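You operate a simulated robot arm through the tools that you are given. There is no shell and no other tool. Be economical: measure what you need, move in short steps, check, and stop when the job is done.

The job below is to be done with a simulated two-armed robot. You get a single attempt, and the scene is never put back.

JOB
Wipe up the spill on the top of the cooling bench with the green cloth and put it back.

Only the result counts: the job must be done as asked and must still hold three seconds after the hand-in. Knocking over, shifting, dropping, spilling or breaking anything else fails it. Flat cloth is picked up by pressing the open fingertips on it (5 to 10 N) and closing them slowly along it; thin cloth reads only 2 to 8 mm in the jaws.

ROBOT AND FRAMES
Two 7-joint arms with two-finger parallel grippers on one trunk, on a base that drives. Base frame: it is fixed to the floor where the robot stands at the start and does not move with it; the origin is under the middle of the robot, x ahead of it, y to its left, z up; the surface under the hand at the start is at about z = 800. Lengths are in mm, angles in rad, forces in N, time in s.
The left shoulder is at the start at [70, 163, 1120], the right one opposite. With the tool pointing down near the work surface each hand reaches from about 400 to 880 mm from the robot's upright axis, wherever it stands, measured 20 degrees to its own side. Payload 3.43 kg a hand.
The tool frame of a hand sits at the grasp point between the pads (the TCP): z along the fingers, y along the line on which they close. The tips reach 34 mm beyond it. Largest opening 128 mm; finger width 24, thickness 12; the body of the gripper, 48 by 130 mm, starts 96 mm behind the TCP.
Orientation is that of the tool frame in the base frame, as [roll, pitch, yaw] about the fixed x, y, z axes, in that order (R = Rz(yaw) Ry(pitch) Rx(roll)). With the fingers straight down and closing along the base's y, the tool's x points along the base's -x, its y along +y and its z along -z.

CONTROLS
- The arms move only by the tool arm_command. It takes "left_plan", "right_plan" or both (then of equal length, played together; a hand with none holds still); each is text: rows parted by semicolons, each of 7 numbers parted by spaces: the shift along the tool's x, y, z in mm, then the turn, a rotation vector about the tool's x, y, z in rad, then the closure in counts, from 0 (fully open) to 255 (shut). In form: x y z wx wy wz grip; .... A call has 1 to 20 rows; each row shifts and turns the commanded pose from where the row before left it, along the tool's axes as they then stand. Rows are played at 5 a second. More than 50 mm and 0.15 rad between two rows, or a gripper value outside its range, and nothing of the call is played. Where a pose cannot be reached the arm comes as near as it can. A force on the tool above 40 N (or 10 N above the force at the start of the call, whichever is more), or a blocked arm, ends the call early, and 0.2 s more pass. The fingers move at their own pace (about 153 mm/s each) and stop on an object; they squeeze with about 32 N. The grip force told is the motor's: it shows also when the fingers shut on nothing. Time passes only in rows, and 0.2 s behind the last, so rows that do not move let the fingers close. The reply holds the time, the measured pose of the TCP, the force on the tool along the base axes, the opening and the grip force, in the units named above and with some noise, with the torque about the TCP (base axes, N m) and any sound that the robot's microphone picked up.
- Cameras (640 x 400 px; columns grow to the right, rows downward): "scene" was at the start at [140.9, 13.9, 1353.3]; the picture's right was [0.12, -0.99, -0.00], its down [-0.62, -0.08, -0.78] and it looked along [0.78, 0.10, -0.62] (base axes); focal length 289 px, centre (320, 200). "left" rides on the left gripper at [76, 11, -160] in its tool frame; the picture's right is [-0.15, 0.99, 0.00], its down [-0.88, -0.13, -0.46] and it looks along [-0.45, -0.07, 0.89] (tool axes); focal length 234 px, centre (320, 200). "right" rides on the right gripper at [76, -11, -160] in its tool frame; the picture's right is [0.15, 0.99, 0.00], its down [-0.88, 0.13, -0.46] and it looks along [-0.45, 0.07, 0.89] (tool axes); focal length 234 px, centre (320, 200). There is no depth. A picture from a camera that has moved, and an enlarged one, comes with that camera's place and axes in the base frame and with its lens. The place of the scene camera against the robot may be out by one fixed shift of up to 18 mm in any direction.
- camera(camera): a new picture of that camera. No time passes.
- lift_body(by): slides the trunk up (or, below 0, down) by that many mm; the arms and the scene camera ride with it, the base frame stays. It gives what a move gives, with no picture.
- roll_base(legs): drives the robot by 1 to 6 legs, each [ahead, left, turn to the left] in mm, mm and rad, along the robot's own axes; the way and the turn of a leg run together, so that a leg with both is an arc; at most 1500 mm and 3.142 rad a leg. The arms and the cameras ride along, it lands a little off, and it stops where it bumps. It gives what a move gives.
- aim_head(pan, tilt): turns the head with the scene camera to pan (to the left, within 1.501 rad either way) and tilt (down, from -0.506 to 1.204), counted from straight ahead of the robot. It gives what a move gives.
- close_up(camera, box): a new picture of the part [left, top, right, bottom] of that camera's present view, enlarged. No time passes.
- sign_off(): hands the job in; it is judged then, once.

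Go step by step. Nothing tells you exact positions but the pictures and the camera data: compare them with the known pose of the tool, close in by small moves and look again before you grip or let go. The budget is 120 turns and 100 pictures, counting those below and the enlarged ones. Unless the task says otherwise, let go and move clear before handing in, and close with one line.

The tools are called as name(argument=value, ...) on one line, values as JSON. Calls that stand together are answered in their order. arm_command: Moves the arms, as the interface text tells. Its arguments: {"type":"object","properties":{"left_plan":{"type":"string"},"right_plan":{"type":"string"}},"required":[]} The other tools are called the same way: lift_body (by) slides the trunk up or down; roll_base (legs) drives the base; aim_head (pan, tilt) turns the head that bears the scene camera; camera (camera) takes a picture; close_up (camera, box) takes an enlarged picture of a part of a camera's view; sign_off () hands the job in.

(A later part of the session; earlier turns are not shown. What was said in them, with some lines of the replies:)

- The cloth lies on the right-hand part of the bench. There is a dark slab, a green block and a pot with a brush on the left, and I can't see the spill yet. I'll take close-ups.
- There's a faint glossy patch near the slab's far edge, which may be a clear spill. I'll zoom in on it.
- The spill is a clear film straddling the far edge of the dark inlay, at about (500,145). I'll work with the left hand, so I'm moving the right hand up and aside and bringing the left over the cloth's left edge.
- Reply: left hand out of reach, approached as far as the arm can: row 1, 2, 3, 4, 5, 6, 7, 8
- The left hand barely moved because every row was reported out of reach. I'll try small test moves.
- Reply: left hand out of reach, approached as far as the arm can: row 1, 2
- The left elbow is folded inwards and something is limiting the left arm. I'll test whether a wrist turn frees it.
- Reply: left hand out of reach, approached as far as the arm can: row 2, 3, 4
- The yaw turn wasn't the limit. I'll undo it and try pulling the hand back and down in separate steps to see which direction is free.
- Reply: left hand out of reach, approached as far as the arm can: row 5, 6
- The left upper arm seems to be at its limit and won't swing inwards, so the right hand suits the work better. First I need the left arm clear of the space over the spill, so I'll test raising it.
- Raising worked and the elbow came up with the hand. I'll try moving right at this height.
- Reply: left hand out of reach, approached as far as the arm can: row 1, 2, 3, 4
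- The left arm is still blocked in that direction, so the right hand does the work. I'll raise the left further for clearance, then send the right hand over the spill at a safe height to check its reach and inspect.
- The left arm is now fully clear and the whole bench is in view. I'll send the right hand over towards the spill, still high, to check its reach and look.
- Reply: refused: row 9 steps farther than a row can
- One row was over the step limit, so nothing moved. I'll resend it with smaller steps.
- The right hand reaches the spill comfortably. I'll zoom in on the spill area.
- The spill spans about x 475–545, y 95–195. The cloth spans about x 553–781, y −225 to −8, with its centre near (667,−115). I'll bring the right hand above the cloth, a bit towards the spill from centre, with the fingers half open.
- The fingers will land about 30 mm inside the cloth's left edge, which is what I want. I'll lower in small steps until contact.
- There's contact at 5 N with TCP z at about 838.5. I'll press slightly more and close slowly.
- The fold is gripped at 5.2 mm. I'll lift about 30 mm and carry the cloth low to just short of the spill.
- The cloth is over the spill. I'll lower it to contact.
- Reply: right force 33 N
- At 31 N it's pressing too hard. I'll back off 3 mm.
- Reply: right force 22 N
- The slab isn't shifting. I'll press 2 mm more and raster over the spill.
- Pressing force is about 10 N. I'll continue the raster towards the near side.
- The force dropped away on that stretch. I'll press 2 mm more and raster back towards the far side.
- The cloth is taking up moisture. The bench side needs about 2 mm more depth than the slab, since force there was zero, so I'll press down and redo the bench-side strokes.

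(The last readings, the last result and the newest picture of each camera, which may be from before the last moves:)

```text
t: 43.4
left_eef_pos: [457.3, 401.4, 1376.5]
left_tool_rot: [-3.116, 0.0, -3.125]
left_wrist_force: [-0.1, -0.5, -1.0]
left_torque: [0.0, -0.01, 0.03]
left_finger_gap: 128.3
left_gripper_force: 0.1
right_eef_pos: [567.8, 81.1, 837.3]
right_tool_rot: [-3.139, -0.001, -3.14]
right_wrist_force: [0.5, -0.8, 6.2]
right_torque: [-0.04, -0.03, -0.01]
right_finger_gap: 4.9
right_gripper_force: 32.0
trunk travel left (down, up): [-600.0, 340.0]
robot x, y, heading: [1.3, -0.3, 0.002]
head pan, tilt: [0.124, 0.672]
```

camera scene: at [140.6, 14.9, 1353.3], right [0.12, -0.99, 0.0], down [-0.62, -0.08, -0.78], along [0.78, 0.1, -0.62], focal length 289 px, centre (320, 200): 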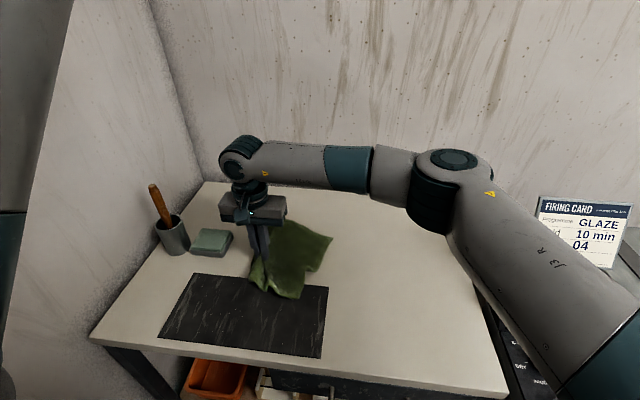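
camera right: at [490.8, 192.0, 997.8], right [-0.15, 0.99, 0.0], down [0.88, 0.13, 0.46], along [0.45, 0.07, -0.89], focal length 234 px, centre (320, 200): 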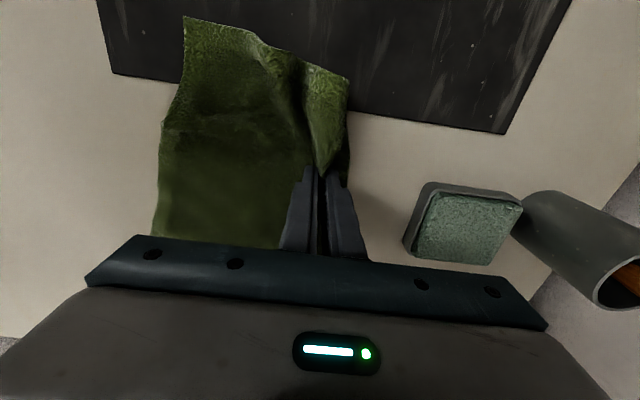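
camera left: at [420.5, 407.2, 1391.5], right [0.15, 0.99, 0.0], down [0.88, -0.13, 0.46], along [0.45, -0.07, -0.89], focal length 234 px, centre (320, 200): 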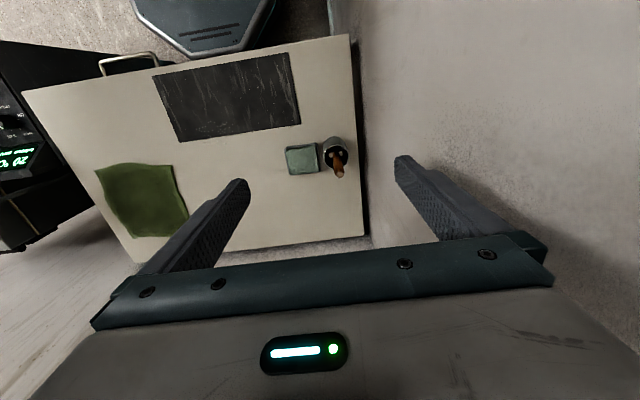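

arm_command(right_plan="15 0 0 0 0 0 255; 0 20 0 0 0 0 255; 0 20 0 0 0 0 255; 0 20 0 0 0 0 255; 0 20 0 0 0 0 255; 0 20 0 0 0 0 255; 0 20 0 0 0 0 255; 15 0 0 0 0 0 255; 0 -20 0 0 0 0 255; 0 -20 0 0 0 0 255; 0 -20 0 0 0 0 255; 0 -20 0 0 0 0 255; 0 -20 0 0 0 0 255; 0 -20 0 0 0 0 255")

arm_command(right_plan="15 0 0 0 0 0 255; 0 20 0 0 0 0 255; 0 20 0 0 0 0 255; 0 20 0 0 0 0 255; 0 20 0 0 0 0 255; 0 20 0 0 0 0 255; 0 20 0 0 0 0 255; 0 0 -30 0 0 0 255; 0 0 -40 0 0 0 255; 0 0 -45 0 0 0 255; 0 0 -45 0 0 0 255; -45 0 0 0 0 0 255; -45 0 0 0 0 0 255; 0 0 0 0 0 0 255")

camera(camera="scene")

close_up(camera="scene", box=[190, 225, 350, 325])

camera(camera="right")

```text
t: 46.4
left_eef_pos: [456.6, 399.7, 1376.5]
left_tool_rot: [-3.119, 0.001, -3.123]
left_wrist_force: [0.2, 1.2, -0.2]
left_torque: [0.05, 0.0, -0.03]
left_finger_gap: 128.1
left_gripper_force: 0.1
right_eef_pos: [537.6, 80.1, 839.1]
right_tool_rot: [3.14, -0.001, 3.141]
right_wrist_force: [0.0, -0.3, 2.0]
right_torque: [0.03, 0.03, -0.01]
right_finger_gap: 4.8
right_gripper_force: 32.1
trunk travel left (down, up): [-600.0, 340.0]
robot x, y, heading: [-3.3, -1.3, 0.003]
head pan, tilt: [0.124, 0.672]
```

```text
t: 49.4
left_eef_pos: [456.6, 400.5, 1377.4]
left_tool_rot: [-3.118, 0.0, -3.124]
left_wrist_force: [0.0, 0.0, -0.3]
left_torque: [0.02, 0.02, 0.0]
left_finger_gap: 127.6
left_gripper_force: 0.1
right_eef_pos: [613.5, 200.7, 996.4]
right_tool_rot: [3.141, 0.0, 3.14]
right_wrist_force: [-0.3, -0.2, 0.3]
right_torque: [0.06, -0.02, 0.0]
right_finger_gap: 4.7
right_gripper_force: 32.1
trunk travel left (down, up): [-600.0, 340.0]
robot x, y, heading: [-1.3, 1.5, -0.0]
head pan, tilt: [0.124, 0.672]
```

```text
68 pictures are left
camera scene: at [140.2, 13.4, 1353.4], right [0.12, -0.99, 0.0], down [-0.62, -0.08, -0.78], along [0.78, 0.1, -0.62], focal length 289 px, centre (320, 200)
```

scene: 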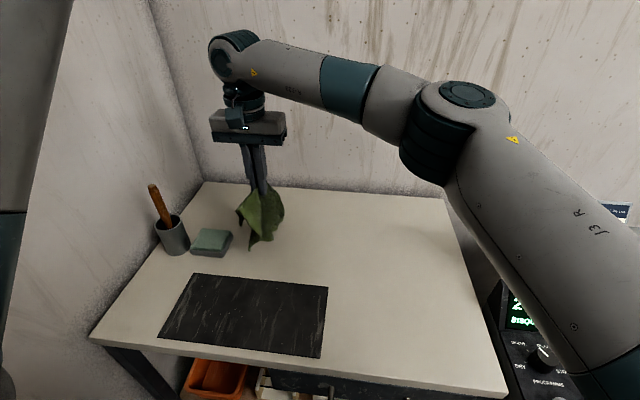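

```text
4.00 times, centred on (270, 275) of scene
camera zoom: at [140.2, 13.4, 1353.4], right [0.12, -0.99, 0.0], down [-0.62, -0.08, -0.78], along [0.78, 0.1, -0.62], focal length 1156 px, centre (520, -100)
```

zoom: 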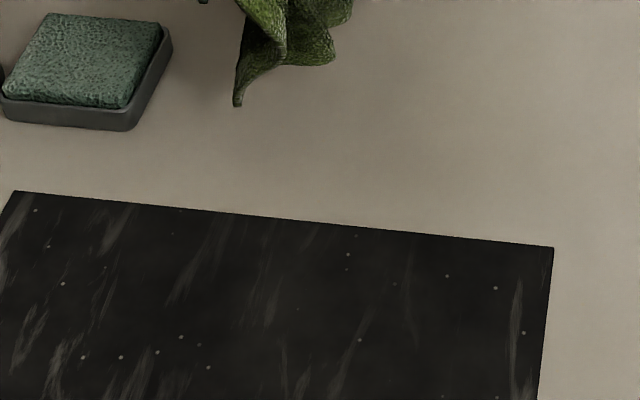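

```text
66 pictures are left
camera right: at [536.3, 190.2, 1156.2], right [-0.15, 0.99, 0.0], down [0.88, 0.13, 0.46], along [0.45, 0.07, -0.89], focal length 234 px, centre (320, 200)
```

right: 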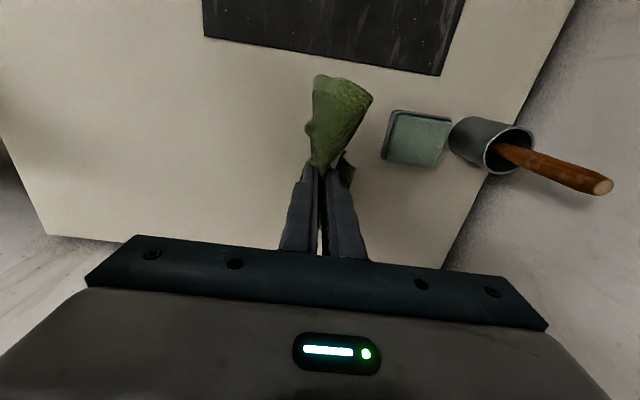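

The spill looks gone from this angle. I'll check from the wrist camera, moving the cloth right at height towards its place.

close_up(camera="right", box=[200, 0, 440, 150])

close_up(camera="left", box=[140, 20, 320, 200])

close_up(camera="scene", box=[230, 240, 340, 310])

```text
2.67 times, centred on (320, 75) of right
camera zoom: at [536.3, 190.2, 1156.2], right [-0.15, 0.99, 0.0], down [0.88, 0.13, 0.46], along [0.45, 0.07, -0.89], focal length 624 px, centre (320, 533)
```

zoom: 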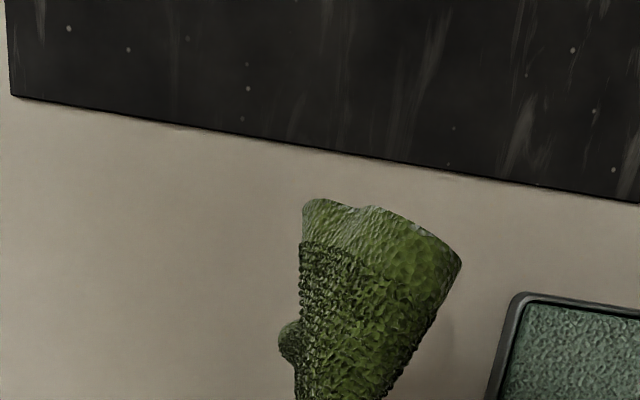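

```text
2.22 times, centred on (230, 110) of left
camera zoom: at [378.5, 414.3, 1536.6], right [0.13, 0.99, -0.02], down [0.88, -0.1, 0.46], along [0.45, -0.08, -0.89], focal length 520 px, centre (520, 400)
```

zoom: 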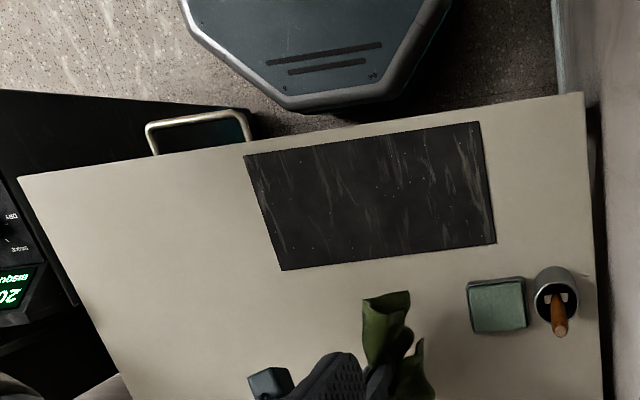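

```text
5.71 times, centred on (285, 275) of scene
camera zoom: at [140.2, 13.4, 1353.4], right [0.12, -0.99, 0.0], down [-0.62, -0.08, -0.78], along [0.78, 0.1, -0.62], focal length 1651 px, centre (520, -229)
```

zoom: 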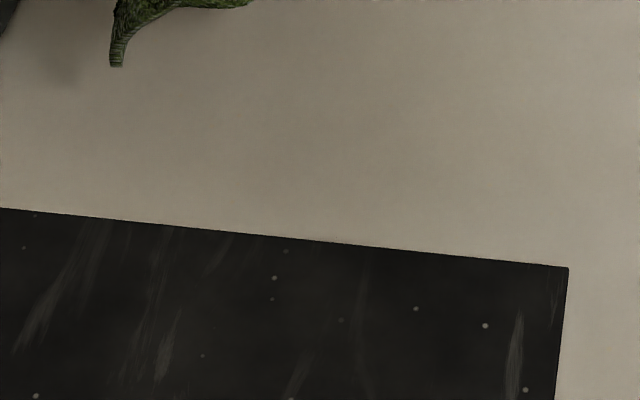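

It's nearly all clean, but there may be a tiny speck at the slab edge near (509,120). I'll zoom in closer.

arm_command(right_plan="0 -35 0 0 0 0 255; 0 -35 0 0 0 0 255; 0 0 0 0 0 0 255")

close_up(camera="right", box=[260, 0, 420, 100])

close_up(camera="scene", box=[260, 255, 324, 295])

```text
t: 50.2
left_eef_pos: [457.4, 402.9, 1375.0]
left_tool_rot: [-3.117, -0.001, -3.124]
left_wrist_force: [-0.2, 0.3, 0.8]
left_torque: [-0.04, 0.01, 0.05]
left_finger_gap: 128.5
left_gripper_force: 0.2
right_eef_pos: [613.8, 132.2, 997.5]
right_tool_rot: [-3.139, 0.0, 3.141]
right_wrist_force: [0.5, 0.4, -0.6]
right_torque: [-0.01, -0.01, -0.01]
right_finger_gap: 4.5
right_gripper_force: 31.9
trunk travel left (down, up): [-600.0, 340.0]
robot x, y, heading: [6.7, 0.3, 0.001]
head pan, tilt: [0.124, 0.672]
```

```text
4.00 times, centred on (340, 50) of right
camera zoom: at [536.1, 122.4, 1155.2], right [-0.15, 0.99, 0.0], down [0.88, 0.13, 0.46], along [0.45, 0.07, -0.89], focal length 937 px, centre (240, 800)
```

zoom: 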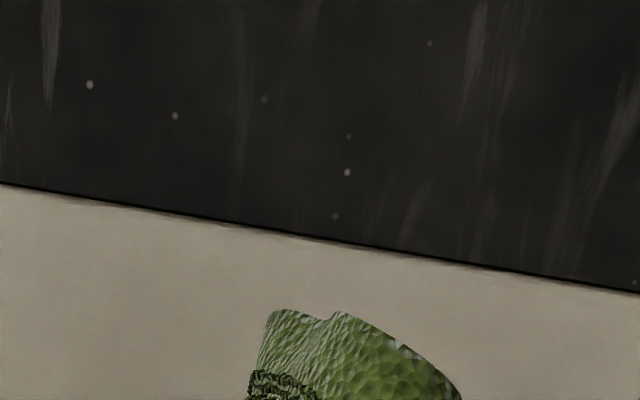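

```text
10.00 times, centred on (292, 275) of scene
camera zoom: at [140.8, 15.5, 1353.3], right [0.12, -0.99, 0.0], down [-0.62, -0.08, -0.78], along [0.78, 0.1, -0.62], focal length 2889 px, centre (600, -550)
```

zoom: 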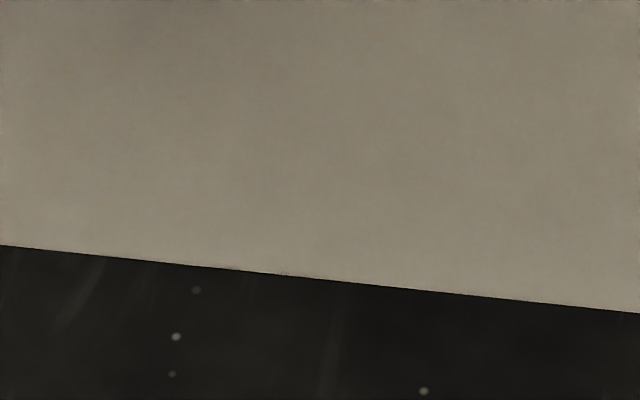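

There may be a thin residue right on the slab edge, around (509,127). I'll make one more pass along that edge.

arm_command(right_plan="40 -20 0 0 0 0 255; 40 -20 0 0 0 0 255; 16 0 40 0 0 0 255; 0 0 45 0 0 0 255; 0 0 40 0 0 0 255; 0 0 20 0 0 0 255; 0 0 7 0 0 0 255; 0 0 0 0 0 0 255")

```text
t: 52.0
left_eef_pos: [455.8, 399.6, 1378.3]
left_tool_rot: [-3.119, 0.001, -3.125]
left_wrist_force: [0.0, 0.4, 0.4]
left_torque: [0.01, -0.02, 0.0]
left_finger_gap: 127.9
left_gripper_force: 0.0
right_eef_pos: [516.5, 91.5, 849.0]
right_tool_rot: [3.139, 0.006, -3.141]
right_wrist_force: [3.5, -1.3, 35.6]
right_torque: [0.1, 0.19, -0.04]
right_finger_gap: 5.0
right_gripper_force: 32.5
trunk travel left (down, up): [-600.0, 340.0]
robot x, y, heading: [2.7, 1.0, -0.001]
head pan, tilt: [0.124, 0.672]
```

arm_command(right_plan="0 0 -3 0 0 0 255; 0 20 0 0 0 0 255; 0 20 0 0 0 0 255; 0 20 0 0 0 0 255; 0 20 0 0 0 0 255; 0 20 0 0 0 0 255")

```text
t: 53.4
left_eef_pos: [456.8, 402.2, 1375.2]
left_tool_rot: [-3.118, -0.001, -3.123]
left_wrist_force: [-0.1, 0.4, -0.2]
left_torque: [-0.02, 0.0, -0.03]
left_finger_gap: 127.8
left_gripper_force: 0.1
right_eef_pos: [515.2, 192.7, 847.4]
right_tool_rot: [-3.141, 0.0, 3.141]
right_wrist_force: [0.4, -0.9, -0.2]
right_torque: [-0.01, 0.0, 0.03]
right_finger_gap: 4.8
right_gripper_force: 32.2
trunk travel left (down, up): [-600.0, 340.0]
robot x, y, heading: [-1.6, 2.9, -0.003]
head pan, tilt: [0.124, 0.672]
```

arm_command(right_plan="0 0 4 0 0 0 255; 0 0 3 0 0 0 255; 0 -15 0 0 0 0 255; 0 -15 0 0 0 0 255; 0 -15 0 0 0 0 255; 0 -15 0 0 0 0 255; 0 -15 0 0 0 0 255; 0 -15 0 0 0 0 255; 0 -15 0 0 0 0 255")

arm_command(right_plan="8 0 0 0 0 0 255; 0 15 0 0 0 0 255; 0 15 0 0 0 0 255; 0 15 0 0 0 0 255; 0 15 0 0 0 0 255; 0 15 0 0 0 0 255; 0 15 0 0 0 0 255; 0 15 0 0 0 0 255")

```text
t: 55.4
left_eef_pos: [456.8, 401.0, 1376.4]
left_tool_rot: [-3.117, 0.0, -3.125]
left_wrist_force: [1.1, 0.0, 0.4]
left_torque: [0.02, 0.01, -0.03]
left_finger_gap: 128.0
left_gripper_force: 0.2
right_eef_pos: [516.5, 85.6, 842.4]
right_tool_rot: [-3.141, 0.0, -3.141]
right_wrist_force: [0.5, 3.3, 5.4]
right_torque: [0.14, -0.01, -0.05]
right_finger_gap: 4.7
right_gripper_force: 32.0
trunk travel left (down, up): [-600.0, 340.0]
robot x, y, heading: [0.5, 0.9, -0.001]
head pan, tilt: [0.124, 0.672]
```

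```text
t: 57.2
left_eef_pos: [457.3, 400.6, 1376.6]
left_tool_rot: [-3.116, 0.001, -3.123]
left_wrist_force: [-0.3, -0.5, 0.3]
left_torque: [0.0, -0.01, -0.05]
left_finger_gap: 127.9
left_gripper_force: 0.1
right_eef_pos: [507.6, 191.3, 842.7]
right_tool_rot: [-3.141, 0.001, -3.141]
right_wrist_force: [-1.1, -5.7, 7.5]
right_torque: [-0.18, 0.03, 0.05]
right_finger_gap: 4.7
right_gripper_force: 32.8
trunk travel left (down, up): [-600.0, 340.0]
robot x, y, heading: [2.1, -1.4, 0.002]
head pan, tilt: [0.124, 0.672]
```

arm_command(right_plan="-4 0 1.5 0 0 0 255; 0 -15 0 0 0 0 255; 0 -15 0 0 0 0 255; 0 -15 0 0 0 0 255; 0 -15 0 0 0 0 255; 0 -15 0 0 0 0 255; 0 -15 0 0 0 0 255; 0 15 0 0 0 0 255; 0 15 0 0 0 0 255; 0 15 0 0 0 0 255; 0 15 0 0 0 0 255; 0 15 0 0 0 0 255; 0 15 0 0 0 0 255; 0 0 -30 0 0 0 255; 0 0 -45 0 0 0 255; 0 0 -45 0 0 0 255; -40 0 -30 0 0 0 255; -48 0 0 0 0 0 255; -20 -20 0 0 0 0 255; 0 0 0 0 0 0 255")

close_up(camera="scene", box=[230, 245, 326, 305])

close_up(camera="right", box=[200, 0, 440, 150])

camera(camera="scene")

```text
t: 61.4
left_eef_pos: [456.3, 402.3, 1376.3]
left_tool_rot: [-3.118, 0.001, -3.125]
left_wrist_force: [0.6, 1.0, 0.5]
left_torque: [-0.06, -0.02, -0.01]
left_finger_gap: 128.0
left_gripper_force: 0.1
right_eef_pos: [621.8, 172.0, 988.9]
right_tool_rot: [-3.141, 0.0, 3.141]
right_wrist_force: [-0.9, 0.7, -0.3]
right_torque: [-0.02, -0.01, 0.01]
right_finger_gap: 4.8
right_gripper_force: 31.8
trunk travel left (down, up): [-600.0, 340.0]
robot x, y, heading: [1.4, 3.8, 0.001]
head pan, tilt: [0.124, 0.672]
```

```text
6.67 times, centred on (278, 275) of scene
camera zoom: at [140.7, 14.8, 1353.3], right [0.12, -0.99, 0.0], down [-0.62, -0.08, -0.78], along [0.78, 0.1, -0.62], focal length 1926 px, centre (600, -300)
```

zoom: 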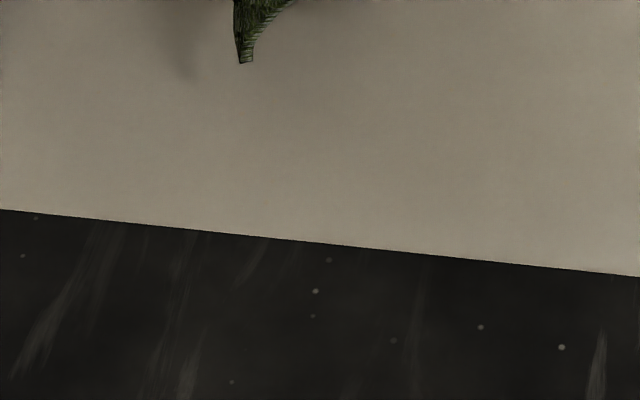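

```text
2.67 times, centred on (320, 75) of right
camera zoom: at [544.3, 162.0, 1147.6], right [-0.15, 0.99, 0.0], down [0.88, 0.13, 0.46], along [0.45, 0.07, -0.89], focal length 624 px, centre (320, 533)
```

zoom: 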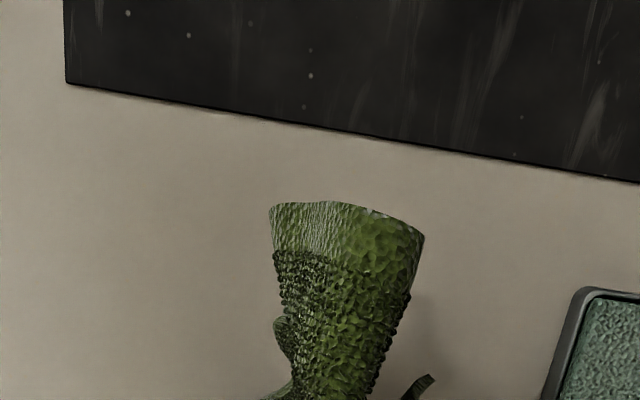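

```text
58 pictures are left
camera scene: at [140.7, 14.8, 1353.3], right [0.12, -0.99, 0.0], down [-0.62, -0.08, -0.78], along [0.78, 0.1, -0.62], focal length 289 px, centre (320, 200)
```

scene: 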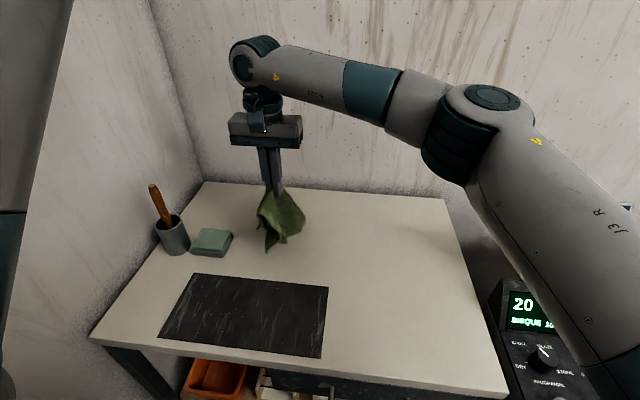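

The residue is gone and the slab hasn't moved. I'll carry the cloth back past its place, so I can lay it down while dragging leftwards with the bulk trailing right.

arm_command(right_plan="-8 -40 0 0 0 0 255; -8 -40 0 0 0 0 255; -8 -40 0 0 0 0 255; -8 -40 0 0 0 0 255; -8 -40 0 0 0 0 255; -8 -40 0 0 0 0 255; -8 -40 0 0 0 0 255; -8 -40 0 0 0 0 255; -4 -40 0 0 0 0 255; 0 0 0 0 0 0 255; 0 0 0 0 0 0 255")

camera(camera="scene")

camera(camera="right")

```text
t: 63.8
left_eef_pos: [456.5, 400.4, 1376.5]
left_tool_rot: [-3.119, 0.0, -3.125]
left_wrist_force: [0.3, -0.1, 0.1]
left_torque: [0.01, -0.02, -0.01]
left_finger_gap: 128.1
left_gripper_force: 0.1
right_eef_pos: [687.8, -189.6, 989.6]
right_tool_rot: [3.14, -0.001, 3.14]
right_wrist_force: [0.2, -0.5, 0.1]
right_torque: [-0.01, 0.0, 0.01]
right_finger_gap: 4.6
right_gripper_force: 31.7
trunk travel left (down, up): [-600.0, 340.0]
robot x, y, heading: [-2.6, -2.7, 0.003]
head pan, tilt: [0.124, 0.672]
```

```text
57 pictures are left
camera scene: at [140.9, 13.5, 1353.3], right [0.12, -0.99, 0.0], down [-0.62, -0.08, -0.78], along [0.78, 0.1, -0.62], focal length 289 px, centre (320, 200)
```

scene: 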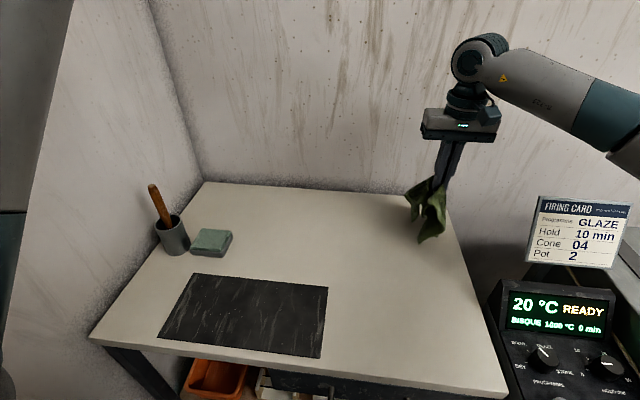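

```text
56 pictures are left
camera right: at [611.3, -199.1, 1148.2], right [-0.15, 0.99, 0.0], down [0.88, 0.13, 0.46], along [0.45, 0.07, -0.89], focal length 234 px, centre (320, 200)
```

right: 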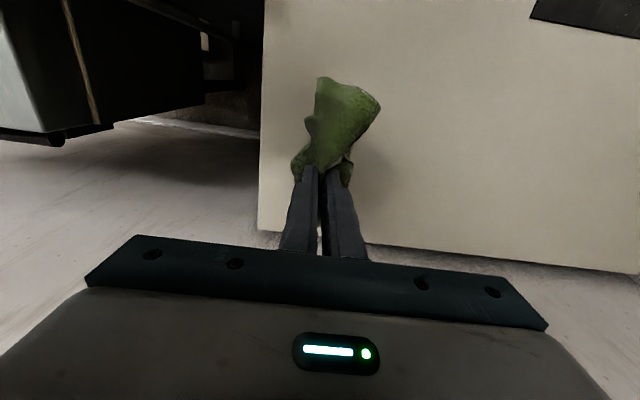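

I'll lower until the tail touches, then drag left and towards me while descending.

arm_command(right_plan="0 0 40 0 0 0 255; 0 0 20 0 0 0 255; 0 0 10 0 0 0 255; 4 10 7 0 0 0 255; 5 11 7 0 0 0 255; 5 11 7 0 0 0 255; 5 11 7 0 0 0 255; 5 11 7 0 0 0 255; 5 11 7 0 0 0 255; 5 11 7 0 0 0 255; 5 11 7 0 0 0 255; 5 10 7 0 0 0 255; 5 9 6 0 0 0 255; 5 9 3 0 0 0 255; 0 0 0 0 0 0 255")

camera(camera="scene")

camera(camera="right")

```text
t: 67.0
left_eef_pos: [457.1, 401.1, 1376.4]
left_tool_rot: [-3.117, 0.0, -3.125]
left_wrist_force: [-0.8, 0.1, -0.7]
left_torque: [0.01, 0.02, -0.04]
left_finger_gap: 128.0
left_gripper_force: 0.0
right_eef_pos: [634.8, -74.8, 849.0]
right_tool_rot: [3.141, 0.001, -3.14]
right_wrist_force: [0.3, -0.4, 0.7]
right_torque: [0.0, -0.04, -0.02]
right_finger_gap: 4.9
right_gripper_force: 32.2
trunk travel left (down, up): [-600.0, 340.0]
robot x, y, heading: [0.7, 0.1, -0.005]
head pan, tilt: [0.124, 0.672]
```

```text
55 pictures are left
camera scene: at [140.8, 13.6, 1353.3], right [0.12, -0.99, 0.0], down [-0.62, -0.08, -0.78], along [0.78, 0.1, -0.62], focal length 289 px, centre (320, 200)
```

scene: 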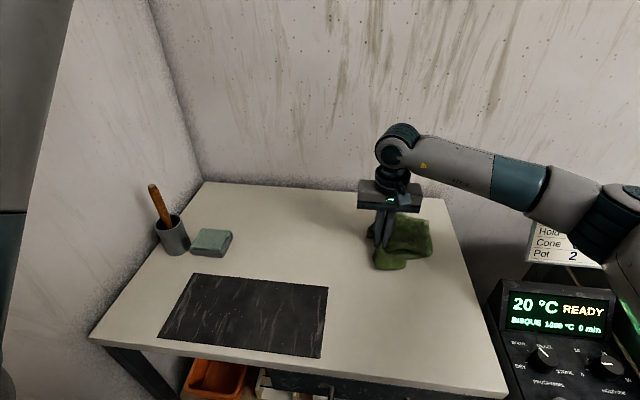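

```text
54 pictures are left
camera right: at [557.8, -84.3, 1006.1], right [-0.15, 0.99, 0.0], down [0.88, 0.13, 0.46], along [0.45, 0.07, -0.89], focal length 234 px, centre (320, 200)
```

right: 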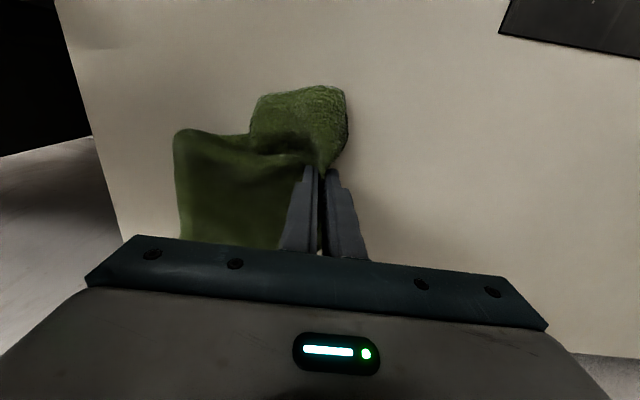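

The cloth is back over its footprint with the near part somewhat folded. I'll lower to the bench, open gently and inspect.

arm_command(right_plan="0 0 4 0 0 0 255; 0 0 2 0 0 0 255; 0 0 0 0 0 0 245; 0 0 0 0 0 0 235; 0 0 0 0 0 0 225; 0 0 0 0 0 0 215; 0 0 0 0 0 0 200; 0 0 -5 0 0 0 200; 0 0 -10 0 0 0 200; 0 0 -30 0 0 0 200; 0 0 -40 0 0 0 200; 0 0 -40 0 0 0 150; 0 0 -40 0 0 0 128")

camera(camera="right")

close_up(camera="scene", box=[320, 170, 480, 300])

```text
t: 69.8
left_eef_pos: [455.4, 402.0, 1376.4]
left_tool_rot: [-3.116, 0.0, -3.127]
left_wrist_force: [-0.4, 0.0, -0.1]
left_torque: [-0.03, 0.0, -0.01]
left_finger_gap: 127.8
left_gripper_force: 0.0
right_eef_pos: [634.2, -72.4, 1008.5]
right_tool_rot: [-3.141, 0.001, 3.141]
right_wrist_force: [-1.0, 0.0, -0.4]
right_torque: [-0.02, 0.0, -0.01]
right_finger_gap: 63.7
right_gripper_force: 0.1
trunk travel left (down, up): [-600.0, 340.0]
robot x, y, heading: [-0.3, -2.4, -0.002]
head pan, tilt: [0.124, 0.672]
```

```text
53 pictures are left
camera right: at [557.3, -83.0, 1166.3], right [-0.15, 0.99, 0.0], down [0.88, 0.13, 0.46], along [0.45, 0.07, -0.89], focal length 234 px, centre (320, 200)
```

right: 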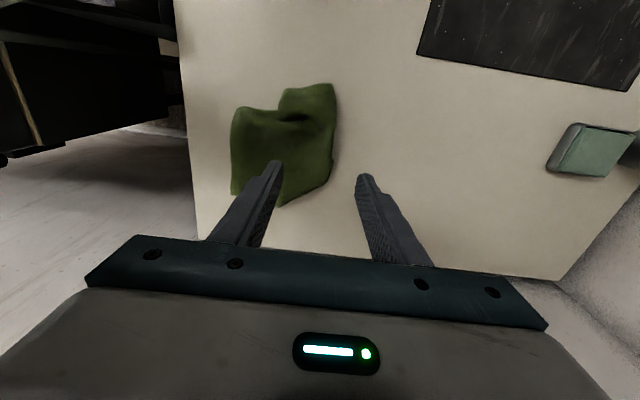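

```text
3.08 times, centred on (400, 235) of scene
camera zoom: at [140.1, 14.5, 1353.3], right [0.12, -0.99, 0.0], down [-0.62, -0.08, -0.78], along [0.78, 0.1, -0.62], focal length 889 px, centre (74, 92)
```

zoom: 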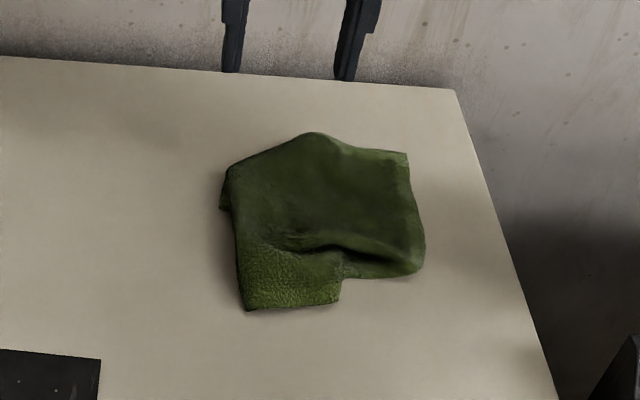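

The cloth is released with its centre near (655,−123), against about (665,−113) originally. I'll take a last look at the spill area and the whole scene.

camera(camera="scene")

close_up(camera="scene", box=[190, 225, 350, 325])

close_up(camera="right", box=[400, 0, 640, 150])

close_up(camera="left", box=[180, 40, 300, 115])

```text
51 pictures are left
camera scene: at [140.1, 14.5, 1353.3], right [0.12, -0.99, 0.0], down [-0.62, -0.08, -0.78], along [0.78, 0.1, -0.62], focal length 289 px, centre (320, 200)
```

scene: 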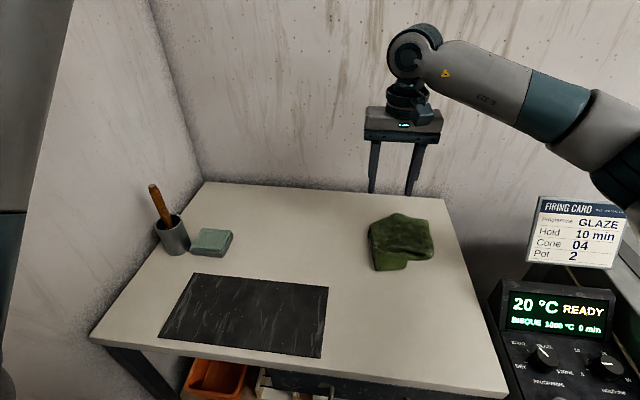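

```text
4.00 times, centred on (270, 275) of scene
camera zoom: at [140.1, 14.5, 1353.3], right [0.12, -0.99, 0.0], down [-0.62, -0.08, -0.78], along [0.78, 0.1, -0.62], focal length 1156 px, centre (520, -100)
```

zoom: 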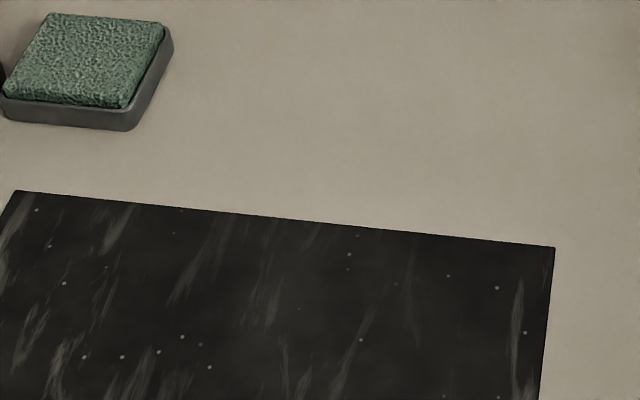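

```text
2.67 times, centred on (520, 75) of right
camera zoom: at [557.3, -83.0, 1166.3], right [-0.15, 0.99, 0.0], down [0.88, 0.13, 0.46], along [0.45, 0.07, -0.89], focal length 624 px, centre (-213, 533)
```

zoom: 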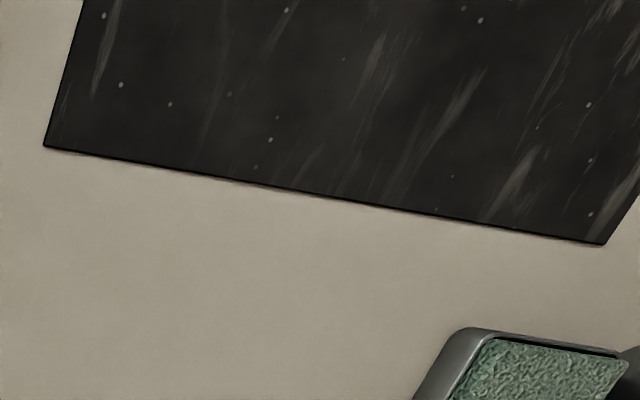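

```text
5.33 times, centred on (240, 78) of left
camera zoom: at [378.4, 415.6, 1536.2], right [0.13, 0.99, -0.02], down [0.88, -0.1, 0.46], along [0.45, -0.08, -0.89], focal length 1249 px, centre (747, 853)
```

zoom: 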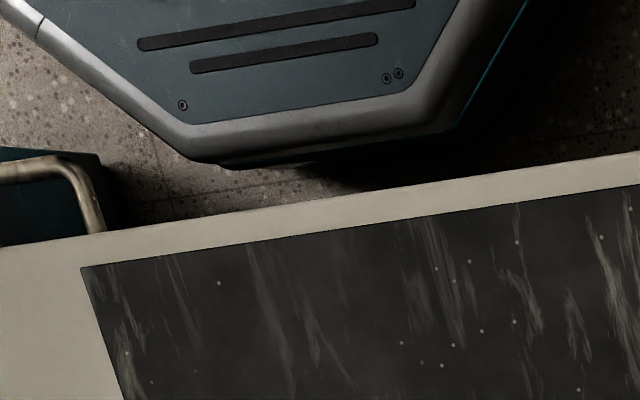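

The spill can no longer be seen from any camera. The slab, sponge and pot are where they were, and the cloth is back in its place with the hands clear, so I'm handing in.

sign_off()

```text
The job is handed in.
```

I wiped up the spill with the green cloth and put the cloth back within about 15 mm of where it was, though it lies partly folded rather than flat; nothing else on the bench moved.
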